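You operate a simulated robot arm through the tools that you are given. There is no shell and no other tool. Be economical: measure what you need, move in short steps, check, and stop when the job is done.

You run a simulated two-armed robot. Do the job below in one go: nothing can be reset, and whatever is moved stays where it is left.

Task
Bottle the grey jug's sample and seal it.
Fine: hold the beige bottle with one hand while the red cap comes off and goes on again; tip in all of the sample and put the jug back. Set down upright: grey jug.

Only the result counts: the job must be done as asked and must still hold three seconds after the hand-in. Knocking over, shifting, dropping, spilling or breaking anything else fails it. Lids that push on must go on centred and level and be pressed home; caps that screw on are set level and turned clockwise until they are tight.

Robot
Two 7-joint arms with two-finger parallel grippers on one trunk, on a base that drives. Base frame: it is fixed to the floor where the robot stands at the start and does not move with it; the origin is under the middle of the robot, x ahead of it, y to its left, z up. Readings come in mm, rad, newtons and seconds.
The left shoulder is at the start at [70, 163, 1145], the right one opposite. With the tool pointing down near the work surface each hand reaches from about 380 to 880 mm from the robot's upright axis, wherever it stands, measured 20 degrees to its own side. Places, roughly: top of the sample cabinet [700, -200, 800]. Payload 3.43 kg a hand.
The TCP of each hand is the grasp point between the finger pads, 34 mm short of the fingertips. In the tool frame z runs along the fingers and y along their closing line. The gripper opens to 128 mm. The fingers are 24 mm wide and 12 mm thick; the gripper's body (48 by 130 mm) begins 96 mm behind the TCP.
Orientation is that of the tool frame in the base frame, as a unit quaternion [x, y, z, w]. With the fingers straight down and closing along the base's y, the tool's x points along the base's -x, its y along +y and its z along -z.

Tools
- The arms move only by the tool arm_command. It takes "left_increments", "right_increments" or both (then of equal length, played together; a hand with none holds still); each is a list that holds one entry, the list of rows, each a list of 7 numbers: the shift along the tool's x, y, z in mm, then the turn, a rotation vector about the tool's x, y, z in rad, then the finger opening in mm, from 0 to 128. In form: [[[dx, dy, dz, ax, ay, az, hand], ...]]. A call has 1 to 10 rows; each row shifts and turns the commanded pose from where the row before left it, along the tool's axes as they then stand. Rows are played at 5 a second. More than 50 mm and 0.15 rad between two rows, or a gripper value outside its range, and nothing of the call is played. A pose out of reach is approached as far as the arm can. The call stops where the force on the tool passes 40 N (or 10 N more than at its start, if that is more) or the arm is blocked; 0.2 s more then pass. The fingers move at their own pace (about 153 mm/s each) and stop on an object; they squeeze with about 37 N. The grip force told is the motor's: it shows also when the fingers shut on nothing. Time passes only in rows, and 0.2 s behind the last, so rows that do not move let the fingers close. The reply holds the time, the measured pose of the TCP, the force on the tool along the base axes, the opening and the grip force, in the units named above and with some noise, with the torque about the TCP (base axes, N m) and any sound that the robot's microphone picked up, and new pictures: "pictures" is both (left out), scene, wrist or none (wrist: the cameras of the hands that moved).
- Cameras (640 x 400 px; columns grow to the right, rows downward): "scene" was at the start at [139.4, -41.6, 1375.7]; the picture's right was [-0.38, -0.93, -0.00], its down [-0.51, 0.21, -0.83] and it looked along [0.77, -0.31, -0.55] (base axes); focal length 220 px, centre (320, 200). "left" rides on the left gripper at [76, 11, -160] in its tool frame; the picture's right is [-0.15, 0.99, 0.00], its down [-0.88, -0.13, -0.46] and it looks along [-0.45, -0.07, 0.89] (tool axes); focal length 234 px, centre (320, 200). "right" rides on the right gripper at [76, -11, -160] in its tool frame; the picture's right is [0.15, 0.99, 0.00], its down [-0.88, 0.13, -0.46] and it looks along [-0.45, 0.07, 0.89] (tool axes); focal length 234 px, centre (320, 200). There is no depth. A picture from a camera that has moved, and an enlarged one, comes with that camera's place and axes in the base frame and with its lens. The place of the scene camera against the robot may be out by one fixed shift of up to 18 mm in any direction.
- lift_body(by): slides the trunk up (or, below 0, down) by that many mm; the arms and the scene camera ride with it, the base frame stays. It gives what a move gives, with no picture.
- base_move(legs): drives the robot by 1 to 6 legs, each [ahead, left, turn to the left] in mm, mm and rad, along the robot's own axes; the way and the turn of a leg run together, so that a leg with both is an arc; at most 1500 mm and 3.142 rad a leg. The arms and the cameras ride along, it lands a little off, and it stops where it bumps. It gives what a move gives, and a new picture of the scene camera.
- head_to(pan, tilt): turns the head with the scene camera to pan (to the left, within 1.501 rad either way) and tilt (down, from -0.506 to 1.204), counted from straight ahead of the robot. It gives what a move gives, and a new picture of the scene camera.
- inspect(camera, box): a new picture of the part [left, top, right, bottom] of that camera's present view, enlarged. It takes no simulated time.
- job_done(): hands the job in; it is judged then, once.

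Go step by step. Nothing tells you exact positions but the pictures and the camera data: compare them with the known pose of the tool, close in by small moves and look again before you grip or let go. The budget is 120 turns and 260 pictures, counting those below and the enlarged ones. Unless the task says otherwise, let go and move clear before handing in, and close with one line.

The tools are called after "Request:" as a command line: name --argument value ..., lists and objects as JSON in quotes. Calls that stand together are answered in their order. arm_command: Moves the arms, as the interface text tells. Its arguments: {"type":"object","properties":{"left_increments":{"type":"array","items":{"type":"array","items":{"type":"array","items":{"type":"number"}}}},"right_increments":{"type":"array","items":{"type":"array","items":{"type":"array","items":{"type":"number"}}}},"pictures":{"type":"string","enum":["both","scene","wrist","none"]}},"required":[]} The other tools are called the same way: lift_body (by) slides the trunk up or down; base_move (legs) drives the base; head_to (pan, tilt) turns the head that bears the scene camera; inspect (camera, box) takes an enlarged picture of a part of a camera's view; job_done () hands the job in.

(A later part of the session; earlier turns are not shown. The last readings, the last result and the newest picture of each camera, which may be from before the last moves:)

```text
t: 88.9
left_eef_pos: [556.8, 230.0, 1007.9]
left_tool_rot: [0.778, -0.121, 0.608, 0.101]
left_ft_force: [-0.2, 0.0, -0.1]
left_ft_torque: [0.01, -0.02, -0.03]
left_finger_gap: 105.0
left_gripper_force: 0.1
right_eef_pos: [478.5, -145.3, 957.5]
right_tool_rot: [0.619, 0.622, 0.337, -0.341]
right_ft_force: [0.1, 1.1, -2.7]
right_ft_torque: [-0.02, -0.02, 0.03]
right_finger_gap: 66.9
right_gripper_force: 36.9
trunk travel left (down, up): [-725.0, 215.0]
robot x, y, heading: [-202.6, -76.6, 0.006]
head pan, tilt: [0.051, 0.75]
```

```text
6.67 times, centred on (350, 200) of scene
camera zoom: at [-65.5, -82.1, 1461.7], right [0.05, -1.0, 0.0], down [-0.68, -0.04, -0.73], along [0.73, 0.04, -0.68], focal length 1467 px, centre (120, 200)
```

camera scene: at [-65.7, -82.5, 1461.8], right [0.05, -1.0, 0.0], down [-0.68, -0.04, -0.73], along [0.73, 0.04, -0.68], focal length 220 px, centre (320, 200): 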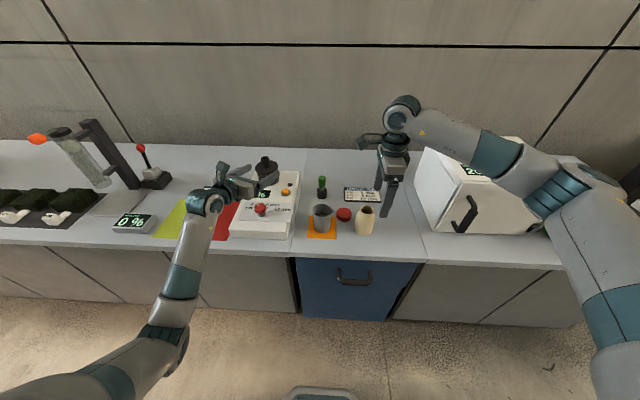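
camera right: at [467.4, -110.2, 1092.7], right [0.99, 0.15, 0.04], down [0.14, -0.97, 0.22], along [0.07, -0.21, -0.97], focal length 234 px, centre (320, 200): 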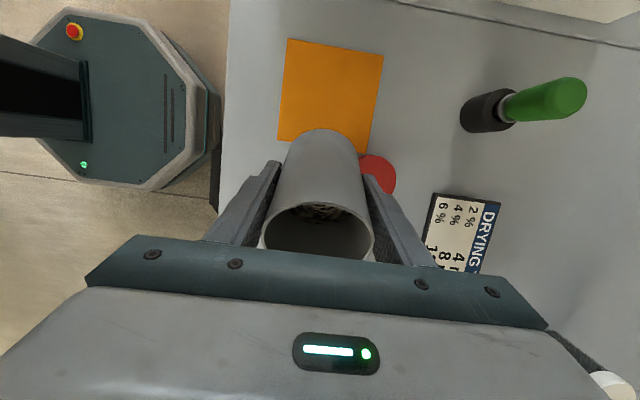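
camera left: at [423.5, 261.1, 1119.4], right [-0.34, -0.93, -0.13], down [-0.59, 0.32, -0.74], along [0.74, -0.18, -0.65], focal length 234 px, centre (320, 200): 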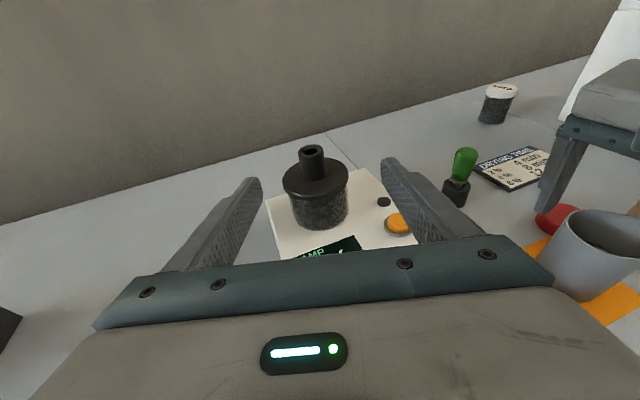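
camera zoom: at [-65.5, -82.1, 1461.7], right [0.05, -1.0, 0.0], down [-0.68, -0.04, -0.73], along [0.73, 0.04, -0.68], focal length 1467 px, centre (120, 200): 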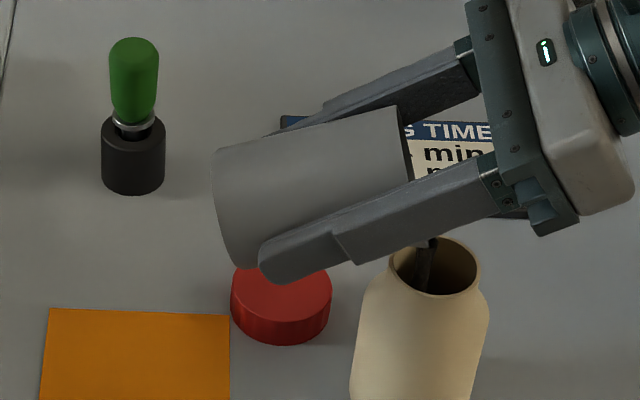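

Request:
arm_command --right_increments '[[[1.7, 0, -2.85, 0, 0.05, 0, 40], [0, 0, 0, 0, 0, 0, 40], [1.7, 0, -2.85, 0, 0.05, 0, 40], [0, 0, 0, 0, 0, 0, 40], [1.7, 0, -2.85, 0, 0.05, 0, 40], [0, 0, 0, 0, 0, 0, 40], [1.7, 0, -2.85, 0, 0.05, 0, 40], [0, 0, 0, 0, 0, 0, 40], [1.7, 0, -2.85, 0, 0.05, 0, 40], [0, 0, 0, 0, 0, 0, 40]]]' --pictures "none"

Request:
inspect --camera "scene" --box '[310, 170, 390, 230]'

```text
t: 91.1
left_eef_pos: [555.9, 230.3, 1007.0]
left_tool_rot: [0.779, -0.12, 0.608, 0.1]
left_ft_force: [0.0, 0.0, -0.1]
left_ft_torque: [0.03, 0.0, -0.02]
left_finger_gap: 105.1
left_gripper_force: 0.1
right_eef_pos: [478.9, -154.8, 973.0]
right_tool_rot: [0.573, 0.574, 0.413, -0.415]
right_ft_force: [-0.5, 0.9, -1.9]
right_ft_torque: [-0.03, -0.03, 0.0]
right_finger_gap: 66.9
right_gripper_force: 36.8
trunk travel left (down, up): [-725.0, 215.0]
robot x, y, heading: [-205.3, -79.2, 0.0]
head pan, tilt: [0.051, 0.75]
```

```text
6.67 times, centred on (350, 200) of scene
camera zoom: at [-65.5, -82.4, 1461.7], right [0.05, -1.0, 0.0], down [-0.68, -0.04, -0.73], along [0.73, 0.04, -0.68], focal length 1467 px, centre (120, 200)
```

zoom: 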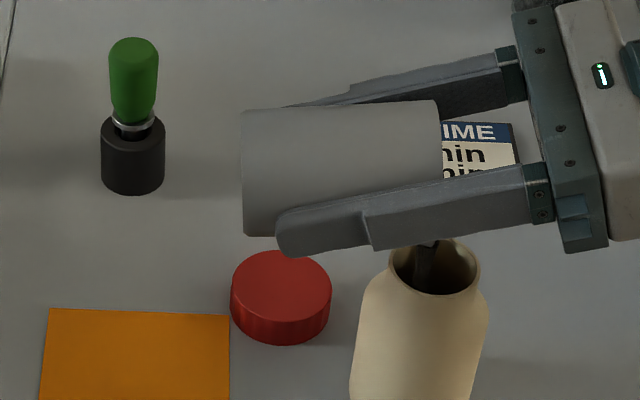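

Request:
arm_command --right_increments '[[[3.4, 0, -5.7, 0, 0.1, 0, 40], [0, 0, 0, 0, 0, 0, 40], [3.4, 0, -5.7, 0, 0.1, 0, 40], [0, 0, 0, 0, 0, 0, 40], [3.4, 0, -5.7, 0, 0.1, 0, 40], [0, 0, 0, 0, 0, 0, 40], [3.4, 0, -5.7, 0, 0.1, 0, 40], [0, 0, 0, 0, 0, 0, 40], [3.4, 0, -5.7, 0, 0.1, 0, 40], [0, 0, 0, 0, 0, 0, 40]]]' --pictures "wrist"

Request:
inspect --camera "scene" --box '[310, 170, 390, 230]'

```text
t: 93.3
left_eef_pos: [556.8, 229.6, 1007.6]
left_tool_rot: [0.779, -0.121, 0.607, 0.101]
left_ft_force: [0.7, 0.6, 0.3]
left_ft_torque: [0.01, -0.01, 0.03]
left_finger_gap: 105.0
left_gripper_force: 0.1
right_eef_pos: [478.3, -181.6, 992.8]
right_tool_rot: [-0.452, -0.454, -0.541, 0.545]
right_ft_force: [-1.0, 0.5, -1.8]
right_ft_torque: [0.04, 0.01, 0.0]
right_finger_gap: 66.9
right_gripper_force: 37.3
trunk travel left (down, up): [-725.0, 215.0]
robot x, y, heading: [-205.8, -80.0, 0.0]
head pan, tilt: [0.051, 0.75]
camera right: at [468.7, -352.0, 1039.1], right [0.99, -0.02, 0.14], down [0.13, -0.29, -0.95], along [0.06, 0.96, -0.28], focal length 234 px, centre (320, 200)
```

right: 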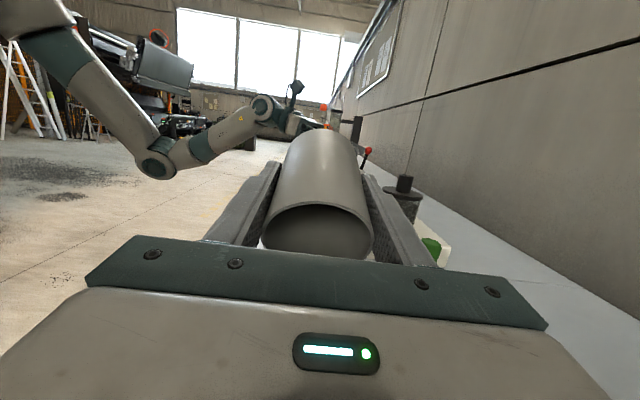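

```text
6.67 times, centred on (350, 200) of scene
camera zoom: at [-65.6, -82.5, 1461.7], right [0.05, -1.0, 0.0], down [-0.68, -0.04, -0.73], along [0.73, 0.04, -0.68], focal length 1467 px, centre (120, 200)
```

zoom: 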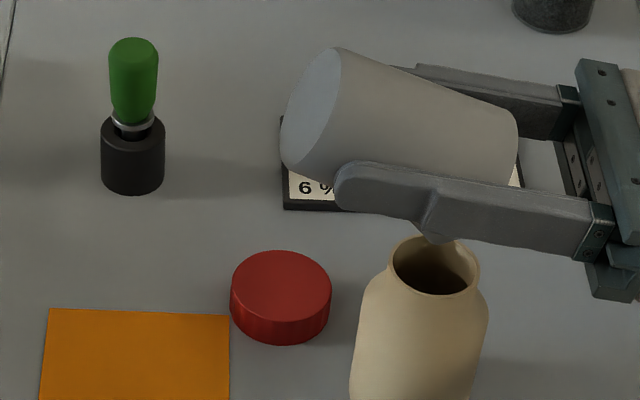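

Request:
inspect --camera "right" --box '[250, 180, 390, 270]'

```text
4.44 times, centred on (320, 225) of right
camera zoom: at [468.7, -352.0, 1039.1], right [0.99, -0.02, 0.14], down [0.13, -0.29, -0.95], along [0.06, 0.96, -0.28], focal length 1041 px, centre (320, 89)
```

zoom: 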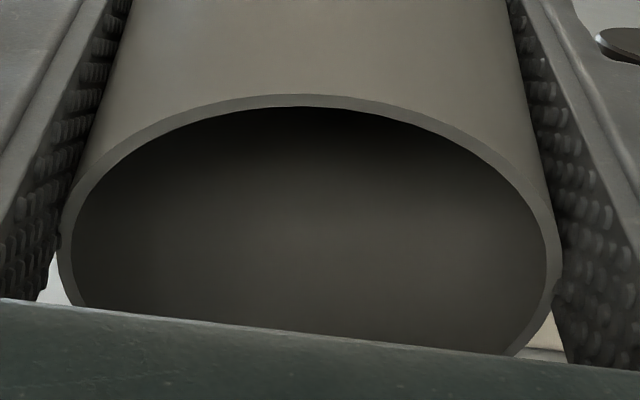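

The jug looks empty. I'll tip a little more and wait to drain the last of it.

Request:
arm_command --right_increments '[[[3.4, 0, -5.7, 0, 0.1, 0, 40], [3.4, 0, -5.7, 0, 0.1, 0, 40], [0, 0, 0, 0, 0, 0, 40], [0, 0, 0, 0, 0, 0, 40], [0, 0, 0, 0, 0, 0, 40], [0, 0, 0, 0, 0, 0, 40], [0, 0, 0, 0, 0, 0, 40], [0, 0, 0, 0, 0, 0, 40], [0, 0, 0, 0, 0, 0, 40]]]' --pictures "none"

Request:
inspect --camera "scene" --box '[310, 170, 390, 230]'

```text
t: 95.3
left_eef_pos: [555.8, 228.2, 1007.7]
left_tool_rot: [0.779, -0.121, 0.607, 0.1]
left_ft_force: [0.7, 0.6, 0.4]
left_ft_torque: [0.0, -0.04, -0.02]
left_finger_gap: 105.2
left_gripper_force: 0.1
right_eef_pos: [479.2, -193.0, 997.1]
right_tool_rot: [-0.396, -0.397, -0.583, 0.588]
right_ft_force: [1.0, 0.1, -2.1]
right_ft_torque: [0.02, 0.04, -0.01]
right_finger_gap: 66.8
right_gripper_force: 36.8
trunk travel left (down, up): [-725.0, 215.0]
robot x, y, heading: [-205.6, -76.8, 0.004]
head pan, tilt: [0.051, 0.75]
```

```text
6.67 times, centred on (350, 200) of scene
camera zoom: at [-65.4, -82.5, 1461.7], right [0.05, -1.0, 0.0], down [-0.68, -0.04, -0.73], along [0.73, 0.04, -0.68], focal length 1467 px, centre (120, 200)
```

zoom: 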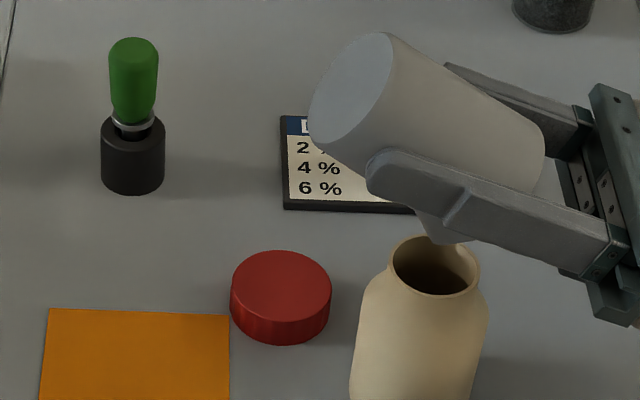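

Everything has gone in and no spill is visible. Untilting the jug about its spout.

Request:
arm_command --right_increments '[[[-5.1, 0, 8.5, 0, -0.15, 0, 40], [-5.1, 0, 8.5, 0, -0.15, 0, 40], [-5.1, 0, 8.5, 0, -0.15, 0, 40], [-5.1, 0, 8.5, 0, -0.15, 0, 40], [-5.1, 0, 8.5, 0, -0.15, 0, 40], [-5.1, 0, 8.5, 0, -0.15, 0, 40], [-5.1, 0, 8.5, 0, -0.15, 0, 40], [-5.1, 0, 8.5, 0, -0.15, 0, 40]]]' --pictures "none"

Request:
inspect --camera "scene" --box '[310, 170, 390, 230]'

```text
t: 97.1
left_eef_pos: [557.5, 230.9, 1005.8]
left_tool_rot: [0.778, -0.12, 0.608, 0.1]
left_ft_force: [-0.3, 0.3, 0.1]
left_ft_torque: [0.0, -0.04, -0.01]
left_finger_gap: 105.1
left_gripper_force: 0.0
right_eef_pos: [479.0, -135.6, 948.8]
right_tool_rot: [0.657, 0.659, 0.257, -0.259]
right_ft_force: [-0.3, -0.2, -2.2]
right_ft_torque: [0.0, 0.02, -0.01]
right_finger_gap: 67.0
right_gripper_force: 36.8
trunk travel left (down, up): [-725.0, 215.0]
robot x, y, heading: [-203.8, -78.8, 0.003]
head pan, tilt: [0.051, 0.75]
```

```text
6.67 times, centred on (350, 200) of scene
camera zoom: at [-65.4, -81.4, 1461.7], right [0.05, -1.0, 0.0], down [-0.68, -0.04, -0.73], along [0.73, 0.04, -0.68], focal length 1467 px, centre (120, 200)
```

zoom: 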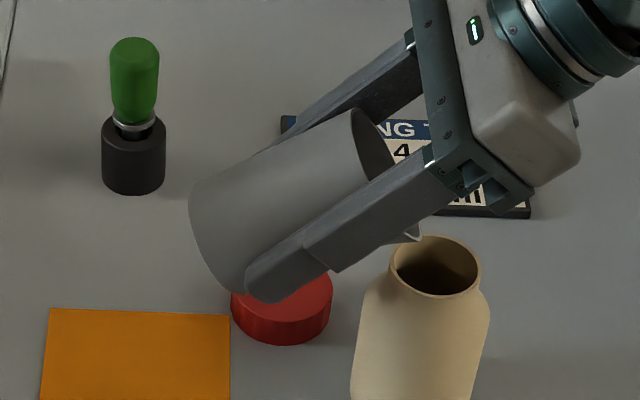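

Request:
arm_command --right_increments '[[[8.7, 0, 3.2, 0, -0.1, 0, 40], [8.9, 0, 2.3, 0, -0.1, 0, 40], [9.1, 0, 1.4, 0, -0.1, 0, 40], [9.2, 0, 0.5, 0, -0.1, 0, 40], [9.2, 0, -0.5, 0, -0.1, 0, 40], [9.1, 0, -1.4, 0, -0.1, 0, 40], [8.9, 0, -2.3, 0, -0.1, 0, 40], [8.7, 0, -3.2, 0, -0.1, 0, 40], [8.3, 0, -4.0, 0, -0.1, 0, 40], [7.9, 0, -4.8, 0, -0.1, 0, 40]]]' --pictures "none"

Request:
inspect --camera "scene" --box '[290, 160, 410, 250]'

```text
t: 99.3
left_eef_pos: [557.4, 230.5, 1006.7]
left_tool_rot: [0.779, -0.12, 0.607, 0.1]
left_ft_force: [-0.5, 0.3, -0.5]
left_ft_torque: [0.03, -0.02, 0.01]
left_finger_gap: 105.0
left_gripper_force: 0.1
right_eef_pos: [478.1, -49.8, 985.4]
right_tool_rot: [0.7, 0.703, -0.09, 0.088]
right_ft_force: [-0.9, 0.7, -1.7]
right_ft_torque: [-0.03, -0.02, 0.03]
right_finger_gap: 67.0
right_gripper_force: 36.5
trunk travel left (down, up): [-725.0, 215.0]
robot x, y, heading: [-205.7, -82.0, 0.004]
head pan, tilt: [0.051, 0.75]
```

```text
4.44 times, centred on (350, 205) of scene
camera zoom: at [-65.7, -80.4, 1461.7], right [0.05, -1.0, 0.0], down [-0.68, -0.04, -0.73], along [0.73, 0.04, -0.68], focal length 978 px, centre (187, 178)
```

zoom: 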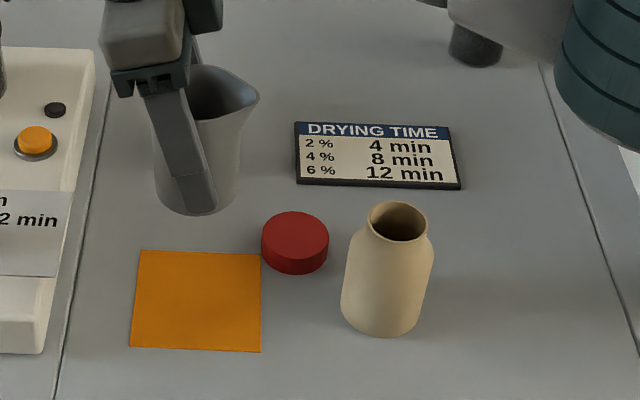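

Upright above the pad. Lowering the jug.

Request:
arm_command --right_increments '[[[10.4, 1, 40.7, 0, 0, 0, 40], [10.4, 1, 40.7, 0, 0, 0, 40], [9.4, 0, 36.8, 0, 0, 0, 40], [1, 0, 3.9, 0, 0, 0, 40], [0.5, 0, 1.9, 0, 0, 0, 40]]]' --pictures "none"

Request:
arm_command --right_increments '[[[0.25, 0, 0.97, 0, 0, 0, 40], [0.25, 0, 0.97, 0, 0, 0, 40], [0.25, 0, 0.97, 0, 0, 0, 40], [0.25, 0, 0.97, 0, 0, 0, 40]]]' --pictures "none"

```text
t: 100.5
left_eef_pos: [556.9, 230.0, 1006.7]
left_tool_rot: [0.779, -0.121, 0.607, 0.1]
left_ft_force: [-0.1, -0.9, 0.7]
left_ft_torque: [0.0, -0.01, 0.01]
left_finger_gap: 105.0
left_gripper_force: 0.1
right_eef_pos: [479.7, -51.3, 856.9]
right_tool_rot: [0.7, 0.704, -0.088, 0.087]
right_ft_force: [-0.3, -0.3, -1.5]
right_ft_torque: [0.03, -0.02, 0.02]
right_finger_gap: 67.0
right_gripper_force: 36.4
trunk travel left (down, up): [-725.0, 215.0]
robot x, y, heading: [-209.7, -81.7, 0.006]
head pan, tilt: [0.051, 0.75]
```

```text
t: 101.5
left_eef_pos: [556.8, 229.1, 1006.7]
left_tool_rot: [0.779, -0.12, 0.608, 0.1]
left_ft_force: [0.5, -0.9, -0.1]
left_ft_torque: [0.03, 0.0, 0.01]
left_finger_gap: 105.4
left_gripper_force: 0.1
right_eef_pos: [479.0, -51.3, 852.9]
right_tool_rot: [0.7, 0.703, -0.089, 0.087]
right_ft_force: [0.2, -0.5, -1.8]
right_ft_torque: [-0.03, 0.0, 0.01]
right_finger_gap: 67.1
right_gripper_force: 37.3
trunk travel left (down, up): [-725.0, 215.0]
robot x, y, heading: [-204.3, -79.4, 0.003]
head pan, tilt: [0.051, 0.75]
```

Request:
arm_command --right_increments '[[[0.25, 0, 0.97, 0, 0, 0, 40], [0.25, 0, 0.97, 0, 0, 0, 40], [0.25, 0, 0.97, 0, 0, 0, 40], [0.12, 0, 0.5, 0, 0, 0, 40]]]' --pictures "none"

```text
t: 102.5
left_eef_pos: [555.2, 229.8, 1006.0]
left_tool_rot: [0.778, -0.121, 0.608, 0.101]
left_ft_force: [0.8, 0.3, -0.4]
left_ft_torque: [-0.02, 0.01, -0.04]
left_finger_gap: 105.0
left_gripper_force: 0.0
right_eef_pos: [479.5, -50.2, 850.3]
right_tool_rot: [0.7, 0.703, -0.087, 0.088]
right_ft_force: [0.1, 1.7, 5.4]
right_ft_torque: [0.08, -0.15, 0.05]
right_finger_gap: 66.8
right_gripper_force: 37.3
trunk travel left (down, up): [-725.0, 215.0]
robot x, y, heading: [-207.5, -79.6, 0.005]
head pan, tilt: [0.051, 0.75]
```

Contact with the pad (5.4 N). Opening and rising straight along the tool.

Request:
arm_command --right_increments '[[[-0.2, 0, -0.7, 0, 0, 0, 80], [0, 0, 0, 0, 0, 0, 110], [0, 0, 0, 0, 0, 0, 110], [-7, 0, -28, 0, 0, 0, 110], [-10.4, 0, -40.7, 0, 0, 0, 110], [-10.4, 0, -40.7, 0, 0, 0, 110], [-10.4, 0, -40.7, 0, 0, 0, 110], [0, 0, 0, 0, 0.125, 0, 110], [0, 0, 0, 0, 0.125, 0, 110]]]' --pictures "none"

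Request:
inspect --camera "right" --box '[240, 40, 460, 180]'

Request:
inspect --camera "scene" --box '[290, 160, 410, 250]'

```text
t: 104.5
left_eef_pos: [557.0, 227.0, 1006.9]
left_tool_rot: [0.779, -0.121, 0.607, 0.1]
left_ft_force: [-0.6, -0.1, 0.4]
left_ft_torque: [-0.02, 0.02, -0.02]
left_finger_gap: 105.0
left_gripper_force: 0.0
right_eef_pos: [480.4, -51.4, 1006.2]
right_tool_rot: [0.705, 0.709, 0.0, -0.002]
right_ft_force: [-0.1, -0.2, 0.2]
right_ft_torque: [0.04, -0.02, -0.05]
right_finger_gap: 110.1
right_gripper_force: 0.1
trunk travel left (down, up): [-725.0, 215.0]
robot x, y, heading: [-208.2, -80.0, 0.006]
head pan, tilt: [0.051, 0.75]
```

```text
2.86 times, centred on (350, 110) of right
camera zoom: at [469.5, 24.2, 1166.0], right [0.99, 0.15, 0.0], down [0.14, -0.88, 0.45], along [0.07, -0.45, -0.89], focal length 669 px, centre (234, 457)
```

zoom: 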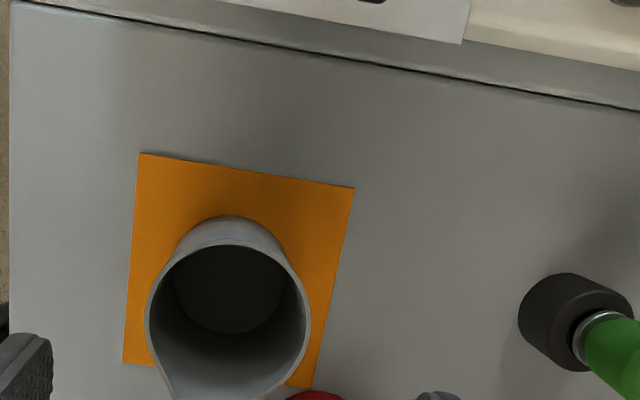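

```text
4.44 times, centred on (350, 205) of scene
camera zoom: at [-65.7, -83.7, 1461.8], right [0.05, -1.0, 0.0], down [-0.68, -0.04, -0.73], along [0.73, 0.04, -0.68], focal length 978 px, centre (187, 178)
```

zoom: 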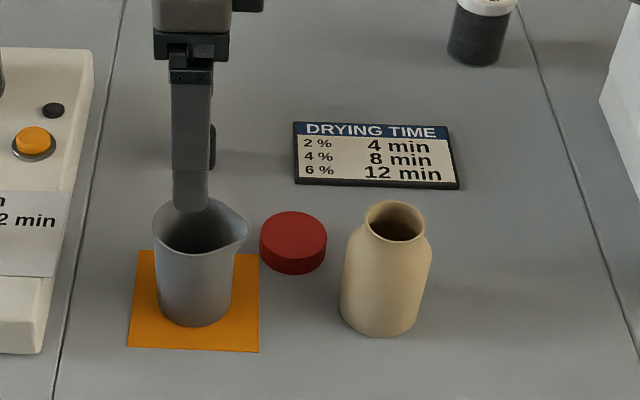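

The jug is empty and upright on its pad. Next I'll fetch the cap with the right hand, moving above it and measuring.

Request:
arm_command --right_increments '[[[-29, 21, 0, 0, 0, 0, 90], [-29, 21, 0, 0, 0, 0, 84], [-29, 21, 0, 0, 0, 0, 84]]]' --pictures "none"

Request:
inspect --camera "right" --box '[200, 40, 440, 200]'

```text
t: 105.3
left_eef_pos: [557.4, 228.6, 1006.0]
left_tool_rot: [0.779, -0.121, 0.607, 0.1]
left_ft_force: [-0.2, 1.0, 0.1]
left_ft_torque: [-0.02, -0.02, 0.04]
left_finger_gap: 105.2
left_gripper_force: 0.0
right_eef_pos: [545.7, -140.3, 1003.9]
right_tool_rot: [0.705, 0.709, 0.0, -0.001]
right_ft_force: [0.0, -0.1, 0.3]
right_ft_torque: [-0.01, -0.02, -0.04]
right_finger_gap: 84.3
right_gripper_force: 0.0
trunk travel left (down, up): [-725.0, 215.0]
robot x, y, heading: [-206.0, -78.5, 0.001]
head pan, tilt: [0.051, 0.75]
```

```text
2.50 times, centred on (320, 120) of right
camera zoom: at [534.8, -64.4, 1164.2], right [0.99, 0.15, 0.0], down [0.14, -0.88, 0.45], along [0.07, -0.45, -0.89], focal length 585 px, centre (320, 400)
```

zoom: 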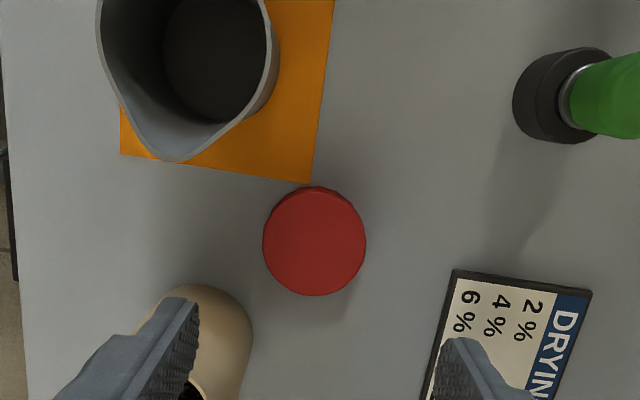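

The cap is at about (543.5,-136). Fine-adjusting, descending and gripping it.

Request:
arm_command --right_increments '[[[4, -2, 40, 0, 0, 0, 84], [0, 0, 40, 0, 0, 0, 84], [0, 0, 40, 0, 0, 0, 84], [0, 0, 36, 0, 0, 0, 84], [0, 0, 6, 0, 0, 0, 84], [0, 0, 4, 0, 0, 0, 84]]]' --pictures "none"

Request:
inspect --camera "right" --box '[200, 60, 440, 260]'

```text
t: 106.7
left_eef_pos: [558.6, 228.6, 1007.4]
left_tool_rot: [0.779, -0.12, 0.607, 0.1]
left_ft_force: [-0.6, 0.1, -0.2]
left_ft_torque: [0.0, 0.01, 0.0]
left_finger_gap: 104.9
left_gripper_force: 0.1
right_eef_pos: [540.3, -134.5, 837.6]
right_tool_rot: [0.705, 0.709, 0.0, -0.001]
right_ft_force: [-0.3, -0.3, 0.3]
right_ft_torque: [-0.04, -0.02, -0.03]
right_finger_gap: 83.9
right_gripper_force: 0.0
trunk travel left (down, up): [-725.0, 215.0]
robot x, y, heading: [-205.6, -77.8, 0.001]
head pan, tilt: [0.051, 0.75]
```

```text
2.00 times, centred on (320, 160) of right
camera zoom: at [529.1, -59.0, 997.7], right [0.99, 0.15, 0.0], down [0.14, -0.88, 0.46], along [0.07, -0.45, -0.89], focal length 468 px, centre (320, 280)
```

zoom: 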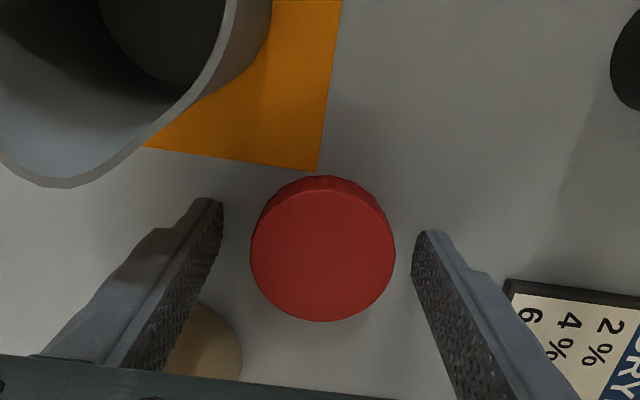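

Well centred (about 1 mm). Closing on the cap and lifting.

Request:
arm_command --right_increments '[[[1, 1.5, 0, 0, 0, 0, 70], [0, 0, 0, 0, 0, 0, 50], [0, 0, 0, 0, 0, 0, 50], [0, 0, -10, 0, 0, 0, 50], [0, 0, -40, 0, 0, 0, 50], [0, 0, -45, 0, 0, 0, 50], [0, 0, -45, 0, 0, 0, 50]]]' --pictures "none"

Request:
inspect --camera "right" --box '[200, 60, 440, 260]'

Request:
inspect --camera "scene" --box '[290, 140, 430, 240]'

```text
t: 108.3
left_eef_pos: [557.2, 229.6, 1007.8]
left_tool_rot: [0.779, -0.12, 0.607, 0.1]
left_ft_force: [0.5, -0.3, -0.5]
left_ft_torque: [0.03, 0.01, -0.04]
left_finger_gap: 105.0
left_gripper_force: 0.0
right_eef_pos: [541.1, -132.3, 979.5]
right_tool_rot: [0.705, 0.709, -0.001, -0.001]
right_ft_force: [-0.3, -0.4, -0.8]
right_ft_torque: [0.02, -0.02, 0.0]
right_finger_gap: 59.7
right_gripper_force: 37.1
trunk travel left (down, up): [-725.0, 215.0]
robot x, y, heading: [-203.5, -80.7, 0.001]
head pan, tilt: [0.051, 0.75]
```

```text
2.00 times, centred on (320, 160) of right
camera zoom: at [530.0, -57.0, 1140.0], right [0.99, 0.15, 0.0], down [0.14, -0.88, 0.46], along [0.07, -0.45, -0.89], focal length 468 px, centre (320, 280)
```

zoom: 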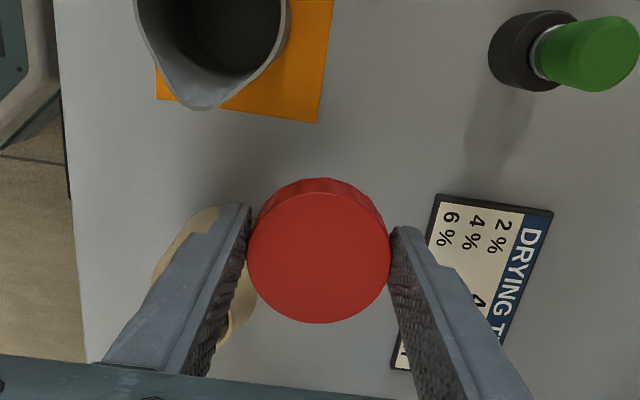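

```text
4.00 times, centred on (360, 190) of scene
camera zoom: at [-66.5, -82.0, 1461.7], right [0.05, -1.0, 0.0], down [-0.68, -0.04, -0.73], along [0.73, 0.04, -0.68], focal length 880 px, centre (160, 240)
```

zoom: 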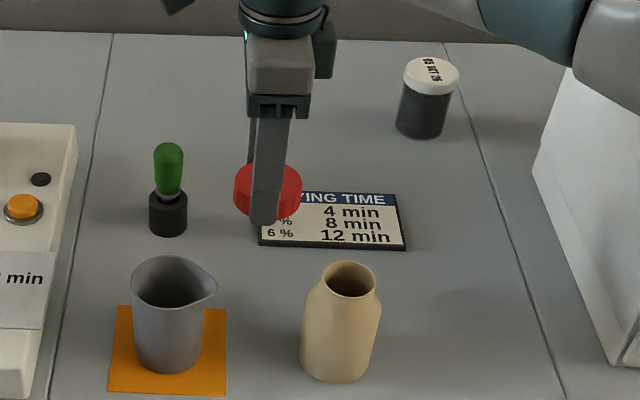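

The cap is in the right hand. I'll raise and retract it, and wind the wrist counter-clockwise (in the air) so that it has the full clockwise range for tightening.

Request:
arm_command --right_increments '[[[0, -20, -30, 0, 0, 0, 50], [0, -20, -30, 0, 0, 0, 50], [0, -20, -30, 0, 0, 0, 50], [0, -20, -30, 0, 0, 0, 50], [0, 0, 0, 0, 0, -0.145, 50], [0, 0, 0, 0, 0, -0.145, 50], [0, 0, 0, 0, 0, -0.145, 50], [0, 0, 0, 0, 0, -0.145, 50], [0, 0, 0, 0, 0, -0.145, 50], [0, 0, 0, 0, 0, -0.145, 50]]]' --pictures "none"

Request:
arm_command --right_increments '[[[0, 0, 0, 0, 0, -0.145, 50], [0, 0, 0, 0, 0, -0.145, 50], [0, 0, 0, 0, 0, -0.145, 50], [0, 0, 0, 0, 0, -0.145, 50], [0, 0, 0, 0, 0, -0.145, 50], [0, 0, 0, 0, 0, -0.145, 50], [0, 0, 0, 0, 0, -0.145, 50], [0, 0, 0, 0, 0, -0.145, 50]]]' --pictures "none"

Request:
base_move --legs '[[-25, -238, 0]]'

```text
t: 110.5
left_eef_pos: [557.4, 229.6, 1006.8]
left_tool_rot: [0.779, -0.12, 0.607, 0.1]
left_ft_force: [0.2, 0.0, -0.1]
left_ft_torque: [-0.01, 0.03, 0.02]
left_finger_gap: 105.1
left_gripper_force: 0.1
right_eef_pos: [464.4, -133.5, 1098.5]
right_tool_rot: [0.34, 0.94, 0.0, -0.001]
right_ft_force: [-0.7, 0.4, -0.1]
right_ft_torque: [0.0, 0.02, -0.01]
right_finger_gap: 59.6
right_gripper_force: 36.8
trunk travel left (down, up): [-725.0, 215.0]
robot x, y, heading: [-202.7, -77.5, 0.004]
head pan, tilt: [0.051, 0.75]
```

```text
t: 112.3
left_eef_pos: [557.4, 230.2, 1007.1]
left_tool_rot: [0.778, -0.121, 0.608, 0.101]
left_ft_force: [0.1, -0.5, -0.2]
left_ft_torque: [-0.02, 0.01, 0.01]
left_finger_gap: 104.9
left_gripper_force: 0.0
right_eef_pos: [462.5, -132.9, 1099.7]
right_tool_rot: [-0.231, 0.973, 0.0, -0.001]
right_ft_force: [0.0, 0.5, -0.2]
right_ft_torque: [0.01, 0.01, 0.05]
right_finger_gap: 59.4
right_gripper_force: 37.1
trunk travel left (down, up): [-725.0, 215.0]
robot x, y, heading: [-204.9, -79.2, 0.002]
head pan, tilt: [0.051, 0.75]
```

```text
t: 114.1
left_eef_pos: [533.3, -9.8, 1007.4]
left_tool_rot: [0.779, -0.123, 0.607, 0.102]
left_ft_force: [0.5, -0.1, 0.7]
left_ft_torque: [0.01, -0.01, 0.0]
left_finger_gap: 105.2
left_gripper_force: 0.0
right_eef_pos: [438.6, -372.3, 1098.8]
right_tool_rot: [-0.228, 0.974, 0.001, -0.001]
right_ft_force: [0.7, -0.2, -0.9]
right_ft_torque: [-0.01, 0.01, 0.0]
right_finger_gap: 59.0
right_gripper_force: 36.7
trunk travel left (down, up): [-725.0, 215.0]
robot x, y, heading: [-227.2, -316.6, -0.002]
head pan, tilt: [0.051, 0.75]
camera scene: at [-89.9, -318.8, 1461.7], right [0.05, -1.0, 0.0], down [-0.68, -0.03, -0.73], along [0.73, 0.04, -0.68], focal length 220 px, centre (320, 200)
```

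scene: 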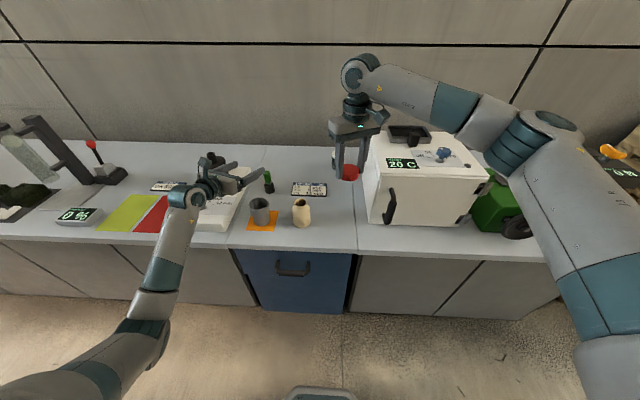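

Now the left hand: retract at height, then move across towards the bottle's front-left.

Request:
arm_command --left_increments '[[[-8.7, 11.5, -34.1, 0, 0, 0, 110], [-8.7, 11.5, -34.1, 0, 0, 0, 110], [-8.7, 11.5, -34.1, 0, 0, 0, 110], [-8.7, 11.5, -34.1, 0, 0, 0, 110], [-8.7, 11.5, -34.1, 0, 0, 0, 110]]]' --pictures "none"

Request:
lift_body --by -100

Request:
arm_command --left_increments '[[[2.1, 30.4, 9.7, 0, 0, 0, 110], [2.1, 30.4, 9.7, 0, 0, 0, 110], [2.1, 30.4, 9.7, 0, 0, 0, 110]]]' --pictures "both"

```text
t: 115.3
left_eef_pos: [346.7, -9.8, 1009.9]
left_tool_rot: [0.778, -0.123, 0.607, 0.102]
left_ft_force: [0.0, -0.5, 0.2]
left_ft_torque: [0.0, 0.03, 0.0]
left_finger_gap: 110.0
left_gripper_force: 0.0
right_eef_pos: [436.7, -373.6, 1098.8]
right_tool_rot: [-0.229, 0.973, 0.001, 0.0]
right_ft_force: [-0.3, -0.8, 0.1]
right_ft_torque: [0.0, -0.03, -0.01]
right_finger_gap: 58.9
right_gripper_force: 37.4
trunk travel left (down, up): [-725.0, 215.0]
robot x, y, heading: [-229.4, -314.6, 0.001]
head pan, tilt: [0.051, 0.75]
```

```text
t: 116.6
left_eef_pos: [348.0, -10.6, 908.7]
left_tool_rot: [0.778, -0.123, 0.608, 0.102]
left_ft_force: [0.3, -0.1, 0.1]
left_ft_torque: [0.0, -0.01, 0.01]
left_finger_gap: 110.1
left_gripper_force: 0.2
right_eef_pos: [439.0, -371.7, 999.8]
right_tool_rot: [-0.228, 0.974, 0.0, -0.002]
right_ft_force: [-0.2, 0.3, -0.4]
right_ft_torque: [-0.01, 0.01, 0.03]
right_finger_gap: 58.8
right_gripper_force: 37.4
trunk travel left (down, up): [-625.0, 315.0]
robot x, y, heading: [-228.2, -317.4, -0.001]
head pan, tilt: [0.051, 0.75]
```

```text
t: 117.4
left_eef_pos: [349.4, -107.2, 909.0]
left_tool_rot: [0.779, -0.123, 0.607, 0.102]
left_ft_force: [0.0, -0.1, -0.3]
left_ft_torque: [0.01, -0.02, 0.05]
left_finger_gap: 110.0
left_gripper_force: 0.0
right_eef_pos: [438.5, -373.4, 998.9]
right_tool_rot: [-0.228, 0.974, 0.0, -0.001]
right_ft_force: [0.4, -0.2, -0.2]
right_ft_torque: [0.03, 0.01, -0.01]
right_finger_gap: 58.7
right_gripper_force: 37.0
trunk travel left (down, up): [-625.0, 315.0]
robot x, y, heading: [-228.8, -314.6, 0.004]
head pan, tilt: [0.051, 0.75]
camera scene: at [-89.7, -320.3, 1361.7], right [0.05, -1.0, 0.0], down [-0.68, -0.03, -0.73], along [0.73, 0.04, -0.68], focal length 220 px, centre (320, 200)
camera left: at [215.7, -75.2, 1021.1], right [-0.35, -0.93, -0.13], down [-0.58, 0.32, -0.74], along [0.73, -0.18, -0.65], focal length 234 px, centre (320, 200)
```

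scene: 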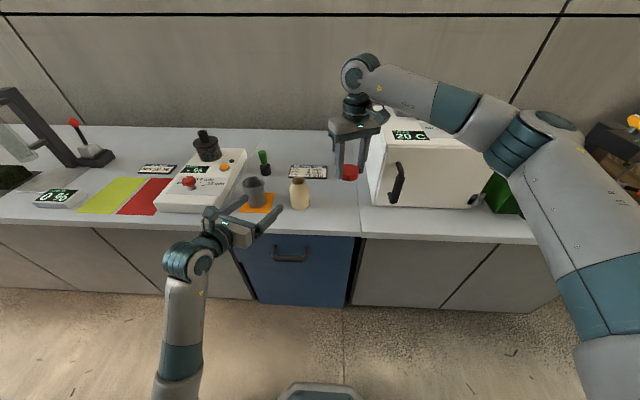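
left: 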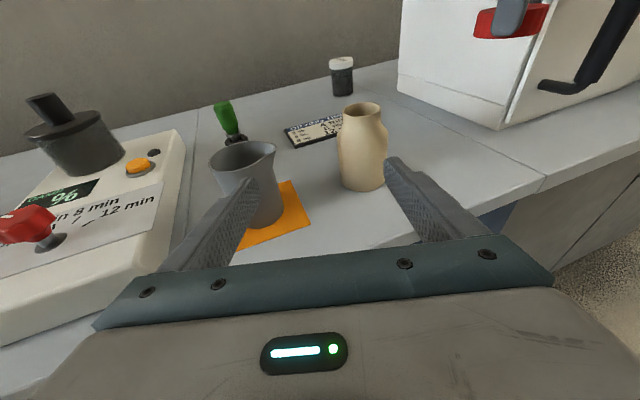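

Request:
arm_command --left_increments '[[[-10.2, 29, 11.8, 0, 0, 0, 110], [-10.2, 29, 11.8, 0, 0, 0, 110]]]' --pictures "none"

Request:
inspect --camera "left" --box '[220, 60, 420, 200]'

```text
t: 118.0
left_eef_pos: [346.5, -169.5, 883.2]
left_tool_rot: [0.778, -0.124, 0.607, 0.102]
left_ft_force: [0.2, 0.1, -1.1]
left_ft_torque: [-0.02, -0.02, -0.01]
left_finger_gap: 109.8
left_gripper_force: 0.1
right_eef_pos: [437.7, -373.3, 998.9]
right_tool_rot: [-0.228, 0.974, 0.001, 0.001]
right_ft_force: [0.2, -0.2, 0.3]
right_ft_torque: [0.03, -0.01, -0.01]
right_finger_gap: 58.7
right_gripper_force: 37.5
trunk travel left (down, up): [-625.0, 315.0]
robot x, y, heading: [-232.4, -315.3, 0.0]
head pan, tilt: [0.051, 0.75]
```

```text
2.86 times, centred on (320, 130) of left
camera zoom: at [213.3, -137.2, 995.3], right [-0.34, -0.93, -0.13], down [-0.58, 0.32, -0.75], along [0.74, -0.18, -0.65], focal length 669 px, centre (320, 400)
```

zoom: 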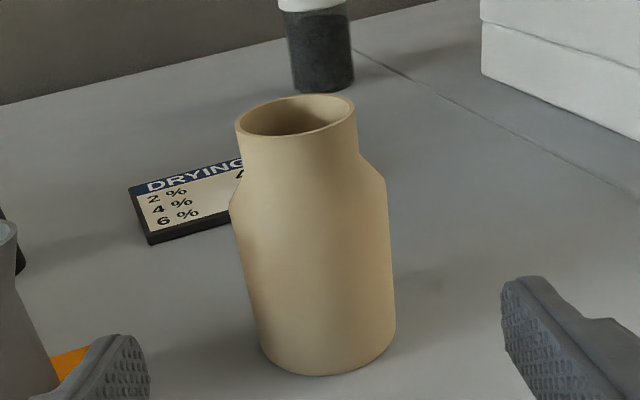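

Request:
arm_command --left_increments '[[[0.4, -2.4, 20, 0, 0, 0, 110], [0.4, 0, 40, 0, 0, 0, 110], [0.3, 0, 40, 0, 0, 0, 110], [0.3, 0, 40, 0, 0, 0, 110]]]' --pictures "none"

Request:
inspect --camera "left" --box '[160, 60, 480, 260]'

Request:
inspect --camera "scene" --box '[230, 150, 370, 240]'

```text
t: 119.0
left_eef_pos: [475.0, -202.6, 841.4]
left_tool_rot: [0.783, -0.127, 0.602, 0.095]
left_ft_force: [0.7, 0.8, 0.0]
left_ft_torque: [0.01, -0.01, 0.01]
left_finger_gap: 109.8
left_gripper_force: 0.0
right_eef_pos: [439.5, -372.8, 996.8]
right_tool_rot: [-0.229, 0.973, 0.0, -0.001]
right_ft_force: [-0.3, 0.4, 0.3]
right_ft_torque: [-0.01, -0.02, 0.01]
right_finger_gap: 58.4
right_gripper_force: 36.9
trunk travel left (down, up): [-625.0, 315.0]
robot x, y, heading: [-229.5, -313.8, 0.001]
head pan, tilt: [0.051, 0.75]
```

```text
2.00 times, centred on (320, 160) of left
camera zoom: at [343.1, -172.6, 955.4], right [-0.34, -0.93, -0.14], down [-0.59, 0.33, -0.73], along [0.73, -0.17, -0.66], focal length 468 px, centre (320, 280)
```

zoom: 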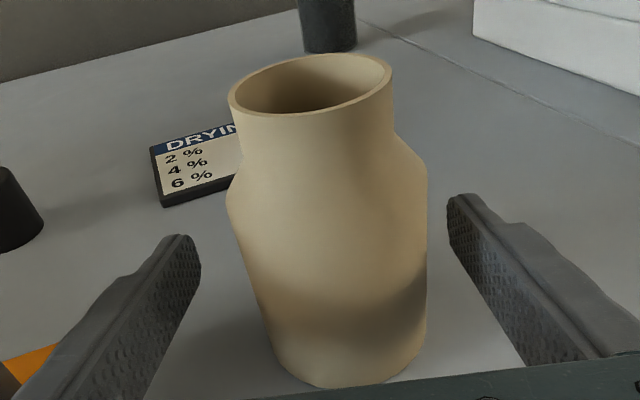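

```text
4.44 times, centred on (300, 195) of scene
camera zoom: at [-89.0, -319.1, 1361.6], right [0.05, -1.0, 0.0], down [-0.68, -0.03, -0.73], along [0.73, 0.04, -0.68], focal length 978 px, centre (409, 222)
```

zoom: 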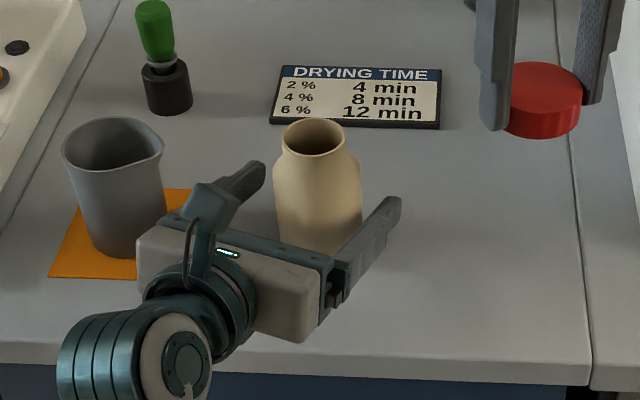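

Request:
arm_command --left_increments '[[[0, 3, 0, 0, 0, 0, 110], [3, 3, 0, 0, 0, 0, 110]]]' --pictures "none"

```text
t: 119.8
left_eef_pos: [472.3, -177.9, 828.9]
left_tool_rot: [0.79, -0.14, 0.594, 0.064]
left_ft_force: [0.9, -0.6, 0.3]
left_ft_torque: [0.05, 0.01, 0.04]
left_finger_gap: 110.0
left_gripper_force: 0.2
right_eef_pos: [438.2, -371.6, 999.4]
right_tool_rot: [-0.228, 0.974, 0.001, -0.001]
right_ft_force: [-0.1, -0.1, -0.5]
right_ft_torque: [0.0, 0.04, -0.04]
right_finger_gap: 58.7
right_gripper_force: 36.5
trunk travel left (down, up): [-625.0, 315.0]
robot x, y, heading: [-230.1, -314.7, 0.003]
head pan, tilt: [0.051, 0.75]
stopped in row 2 (left hand): the arm was blocked; the commanded pose is now the measured one
```

Request:
inspect --camera "left" --box '[160, 60, 480, 260]'

Request:
inspect --camera "scene" --box '[0, 0, 640, 400]'

```text
2.00 times, centred on (320, 160) of left
camera zoom: at [340.8, -157.8, 947.5], right [-0.33, -0.92, -0.2], down [-0.6, 0.37, -0.7], along [0.72, -0.11, -0.68], focal length 468 px, centre (320, 280)
```

zoom: 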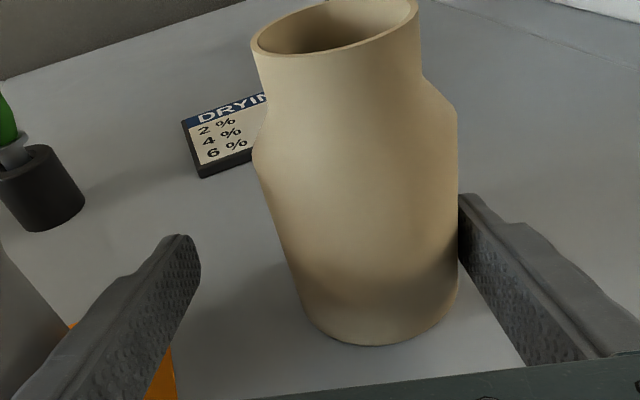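

```text
1.00 times, centred on (320, 200) of scene (not enlarged: the box is as wide or as high as the picture)
camera zoom: at [-89.9, -319.2, 1361.7], right [0.05, -1.0, 0.0], down [-0.68, -0.03, -0.73], along [0.73, 0.04, -0.68], focal length 220 px, centre (320, 200)
```

zoom: 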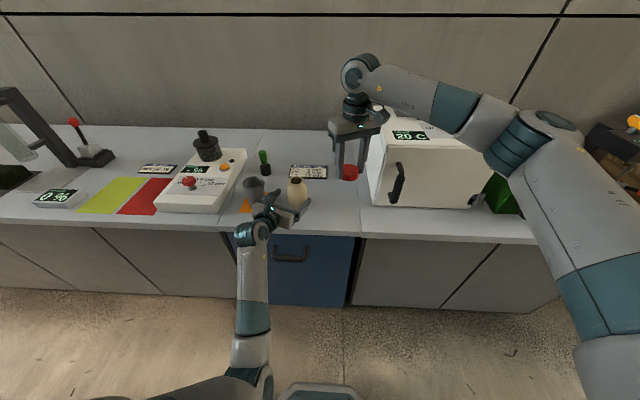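

The left arm is against its limit again, but the base can do the centring. I'll shift the base about 20 mm to -y and raise the trunk 14 mm so the fingers straddle the bottle properly.

Request:
base_move --legs '[[0, -20, 0]]'

Request:
lift_body --by 16

Request:
arm_command --left_increments '[[[0, 0, 0, -0.0083, 0.0097, -0.03, 110], [0, 0, 0, -0.0083, 0.0097, -0.03, 110]]]' --pictures "none"

Request:
inspect --camera "left" --box '[160, 60, 480, 260]'

```text
t: 120.6
left_eef_pos: [471.9, -197.1, 830.1]
left_tool_rot: [0.789, -0.141, 0.595, 0.066]
left_ft_force: [-0.7, -0.4, 0.0]
left_ft_torque: [-0.03, 0.0, -0.04]
left_finger_gap: 110.2
left_gripper_force: 0.1
right_eef_pos: [437.6, -390.9, 998.2]
right_tool_rot: [-0.229, 0.973, 0.0, -0.001]
right_ft_force: [-0.2, -0.5, -0.9]
right_ft_torque: [0.04, 0.02, 0.0]
right_finger_gap: 58.8
right_gripper_force: 37.4
trunk travel left (down, up): [-625.0, 315.0]
robot x, y, heading: [-230.9, -337.0, -0.001]
head pan, tilt: [0.051, 0.75]
camera scene: at [-90.1, -337.8, 1361.7], right [0.05, -1.0, 0.0], down [-0.68, -0.04, -0.73], along [0.73, 0.04, -0.68], focal length 220 px, centre (320, 200)
```

scene: 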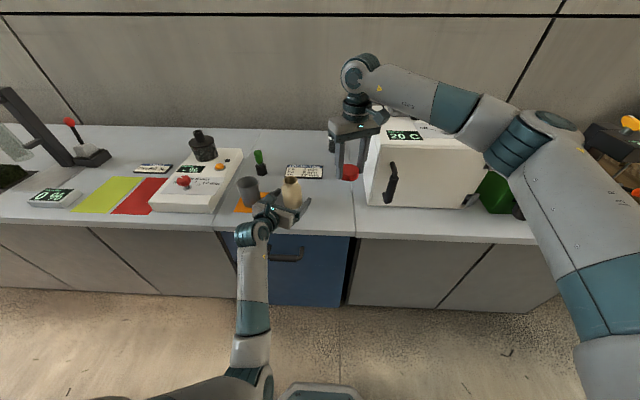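

```text
t: 121.2
left_eef_pos: [472.1, -196.6, 846.5]
left_tool_rot: [0.79, -0.14, 0.593, 0.064]
left_ft_force: [0.3, -0.2, 0.0]
left_ft_torque: [0.0, 0.01, 0.02]
left_finger_gap: 109.8
left_gripper_force: 0.0
right_eef_pos: [438.9, -391.5, 1015.7]
right_tool_rot: [-0.229, 0.974, 0.0, -0.002]
right_ft_force: [-0.4, -0.7, -0.1]
right_ft_torque: [-0.04, 0.04, -0.04]
right_finger_gap: 58.5
right_gripper_force: 36.7
trunk travel left (down, up): [-641.0, 299.0]
robot x, y, heading: [-228.4, -333.6, -0.002]
head pan, tilt: [0.051, 0.75]
```

```text
t: 121.8
left_eef_pos: [473.2, -197.2, 847.4]
left_tool_rot: [0.787, -0.12, 0.598, 0.091]
left_ft_force: [-0.6, 0.8, -0.5]
left_ft_torque: [0.02, -0.01, 0.0]
left_finger_gap: 109.9
left_gripper_force: 0.1
right_eef_pos: [439.1, -390.4, 1014.0]
right_tool_rot: [-0.229, 0.973, 0.001, -0.001]
right_ft_force: [0.9, 0.5, -0.3]
right_ft_torque: [-0.01, 0.0, -0.03]
right_finger_gap: 58.6
right_gripper_force: 36.9
trunk travel left (down, up): [-641.0, 299.0]
robot x, y, heading: [-231.8, -337.2, 0.005]
head pan, tilt: [0.051, 0.75]
```

```text
2.00 times, centred on (320, 160) of left
camera zoom: at [341.1, -169.4, 962.2], right [-0.33, -0.93, -0.14], down [-0.6, 0.33, -0.73], along [0.72, -0.16, -0.67], focal length 468 px, centre (320, 280)
```

zoom: 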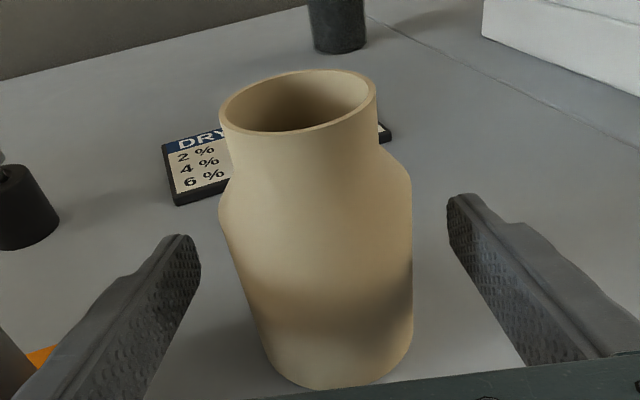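

Centred now. Closing the left hand on the bottle.

Request:
arm_command --left_increments '[[[0, 0, 0, 0, 0, 0, 80], [0, 0, 0, 0, 0, 0, 65], [0, 0, 0, 0, 0, 0, 50], [0, 0, 0, 0, 0, 0, 50]]]' --pictures "none"

Request:
inspect --camera "left" --box '[160, 60, 480, 260]'

Request:
inspect --camera "scene" --box '[230, 140, 370, 240]'

```text
t: 122.8
left_eef_pos: [474.3, -196.7, 847.2]
left_tool_rot: [0.787, -0.121, 0.599, 0.09]
left_ft_force: [0.8, -1.4, 0.9]
left_ft_torque: [-0.04, -0.07, 0.02]
left_finger_gap: 66.0
left_gripper_force: 37.5
right_eef_pos: [438.9, -391.2, 1015.9]
right_tool_rot: [-0.228, 0.974, 0.0, -0.001]
right_ft_force: [-0.2, 0.3, -0.5]
right_ft_torque: [0.04, 0.02, -0.02]
right_finger_gap: 58.6
right_gripper_force: 36.8
trunk travel left (down, up): [-641.0, 299.0]
robot x, y, heading: [-227.0, -332.2, -0.001]
head pan, tilt: [0.051, 0.75]
```

```text
2.00 times, centred on (320, 160) of left
camera zoom: at [340.8, -169.4, 962.4], right [-0.33, -0.93, -0.14], down [-0.6, 0.33, -0.73], along [0.72, -0.15, -0.67], focal length 468 px, centre (320, 280)
```

zoom: 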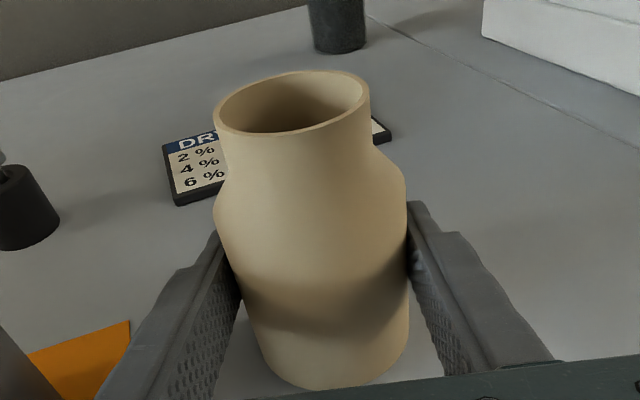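

```text
4.00 times, centred on (300, 190) of scene
camera zoom: at [-90.1, -338.7, 1377.7], right [0.05, -1.0, 0.0], down [-0.68, -0.03, -0.73], along [0.73, 0.04, -0.68], focal length 880 px, centre (400, 240)
```

zoom: 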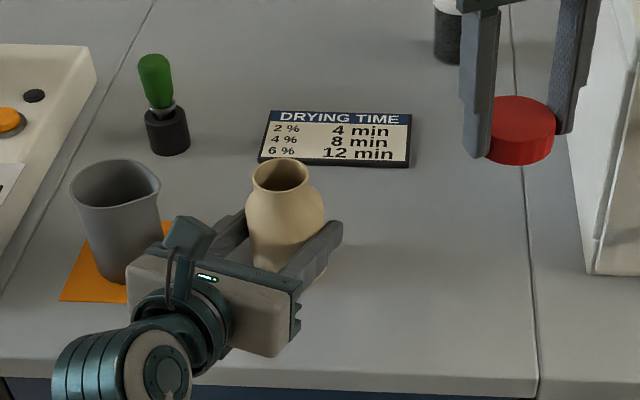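

The bottle is held (66 mm), upright. I'll bring the right hand with the cap closer and measure the mouth.

Request:
arm_command --right_increments '[[[-25, 27, 0, 0, 0, 0, 50], [-25, 27, 0, 0, 0, 0, 50], [-25, 27, 0, 0, 0, 0, 50]]]' --pictures "wrist"

Request:
inspect --camera "right" --box '[320, 80, 480, 200]'

```text
t: 123.6
left_eef_pos: [472.3, -197.2, 847.6]
left_tool_rot: [0.786, -0.121, 0.599, 0.091]
left_ft_force: [1.2, 0.4, 2.1]
left_ft_torque: [0.07, -0.06, -0.03]
left_finger_gap: 66.2
left_gripper_force: 36.9
right_eef_pos: [468.5, -285.1, 1016.5]
right_tool_rot: [-0.228, 0.974, -0.001, -0.001]
right_ft_force: [0.2, 1.0, -0.3]
right_ft_torque: [-0.04, 0.0, -0.03]
right_finger_gap: 58.3
right_gripper_force: 36.9
trunk travel left (down, up): [-641.0, 299.0]
robot x, y, heading: [-224.3, -333.9, 0.001]
head pan, tilt: [0.051, 0.75]
camera right: at [405.5, -329.1, 1175.9], right [-0.57, 0.82, 0.0], down [0.73, 0.51, 0.45], along [0.37, 0.26, -0.89], focal length 234 px, centre (320, 200)
```

right: 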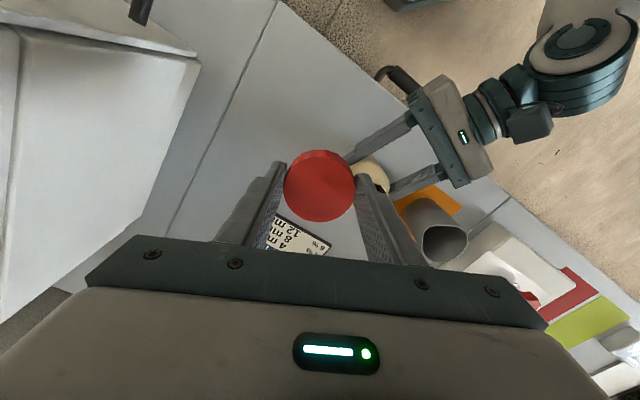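

```text
3.33 times, centred on (400, 140) of right
camera zoom: at [405.5, -329.1, 1175.9], right [-0.57, 0.82, 0.0], down [0.73, 0.51, 0.45], along [0.37, 0.26, -0.89], focal length 781 px, centre (53, 400)
```

zoom: 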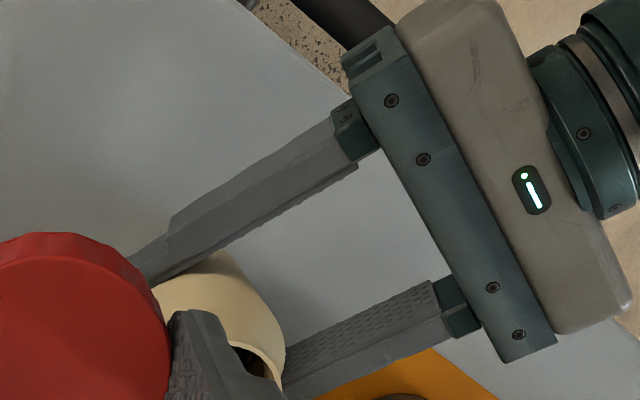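

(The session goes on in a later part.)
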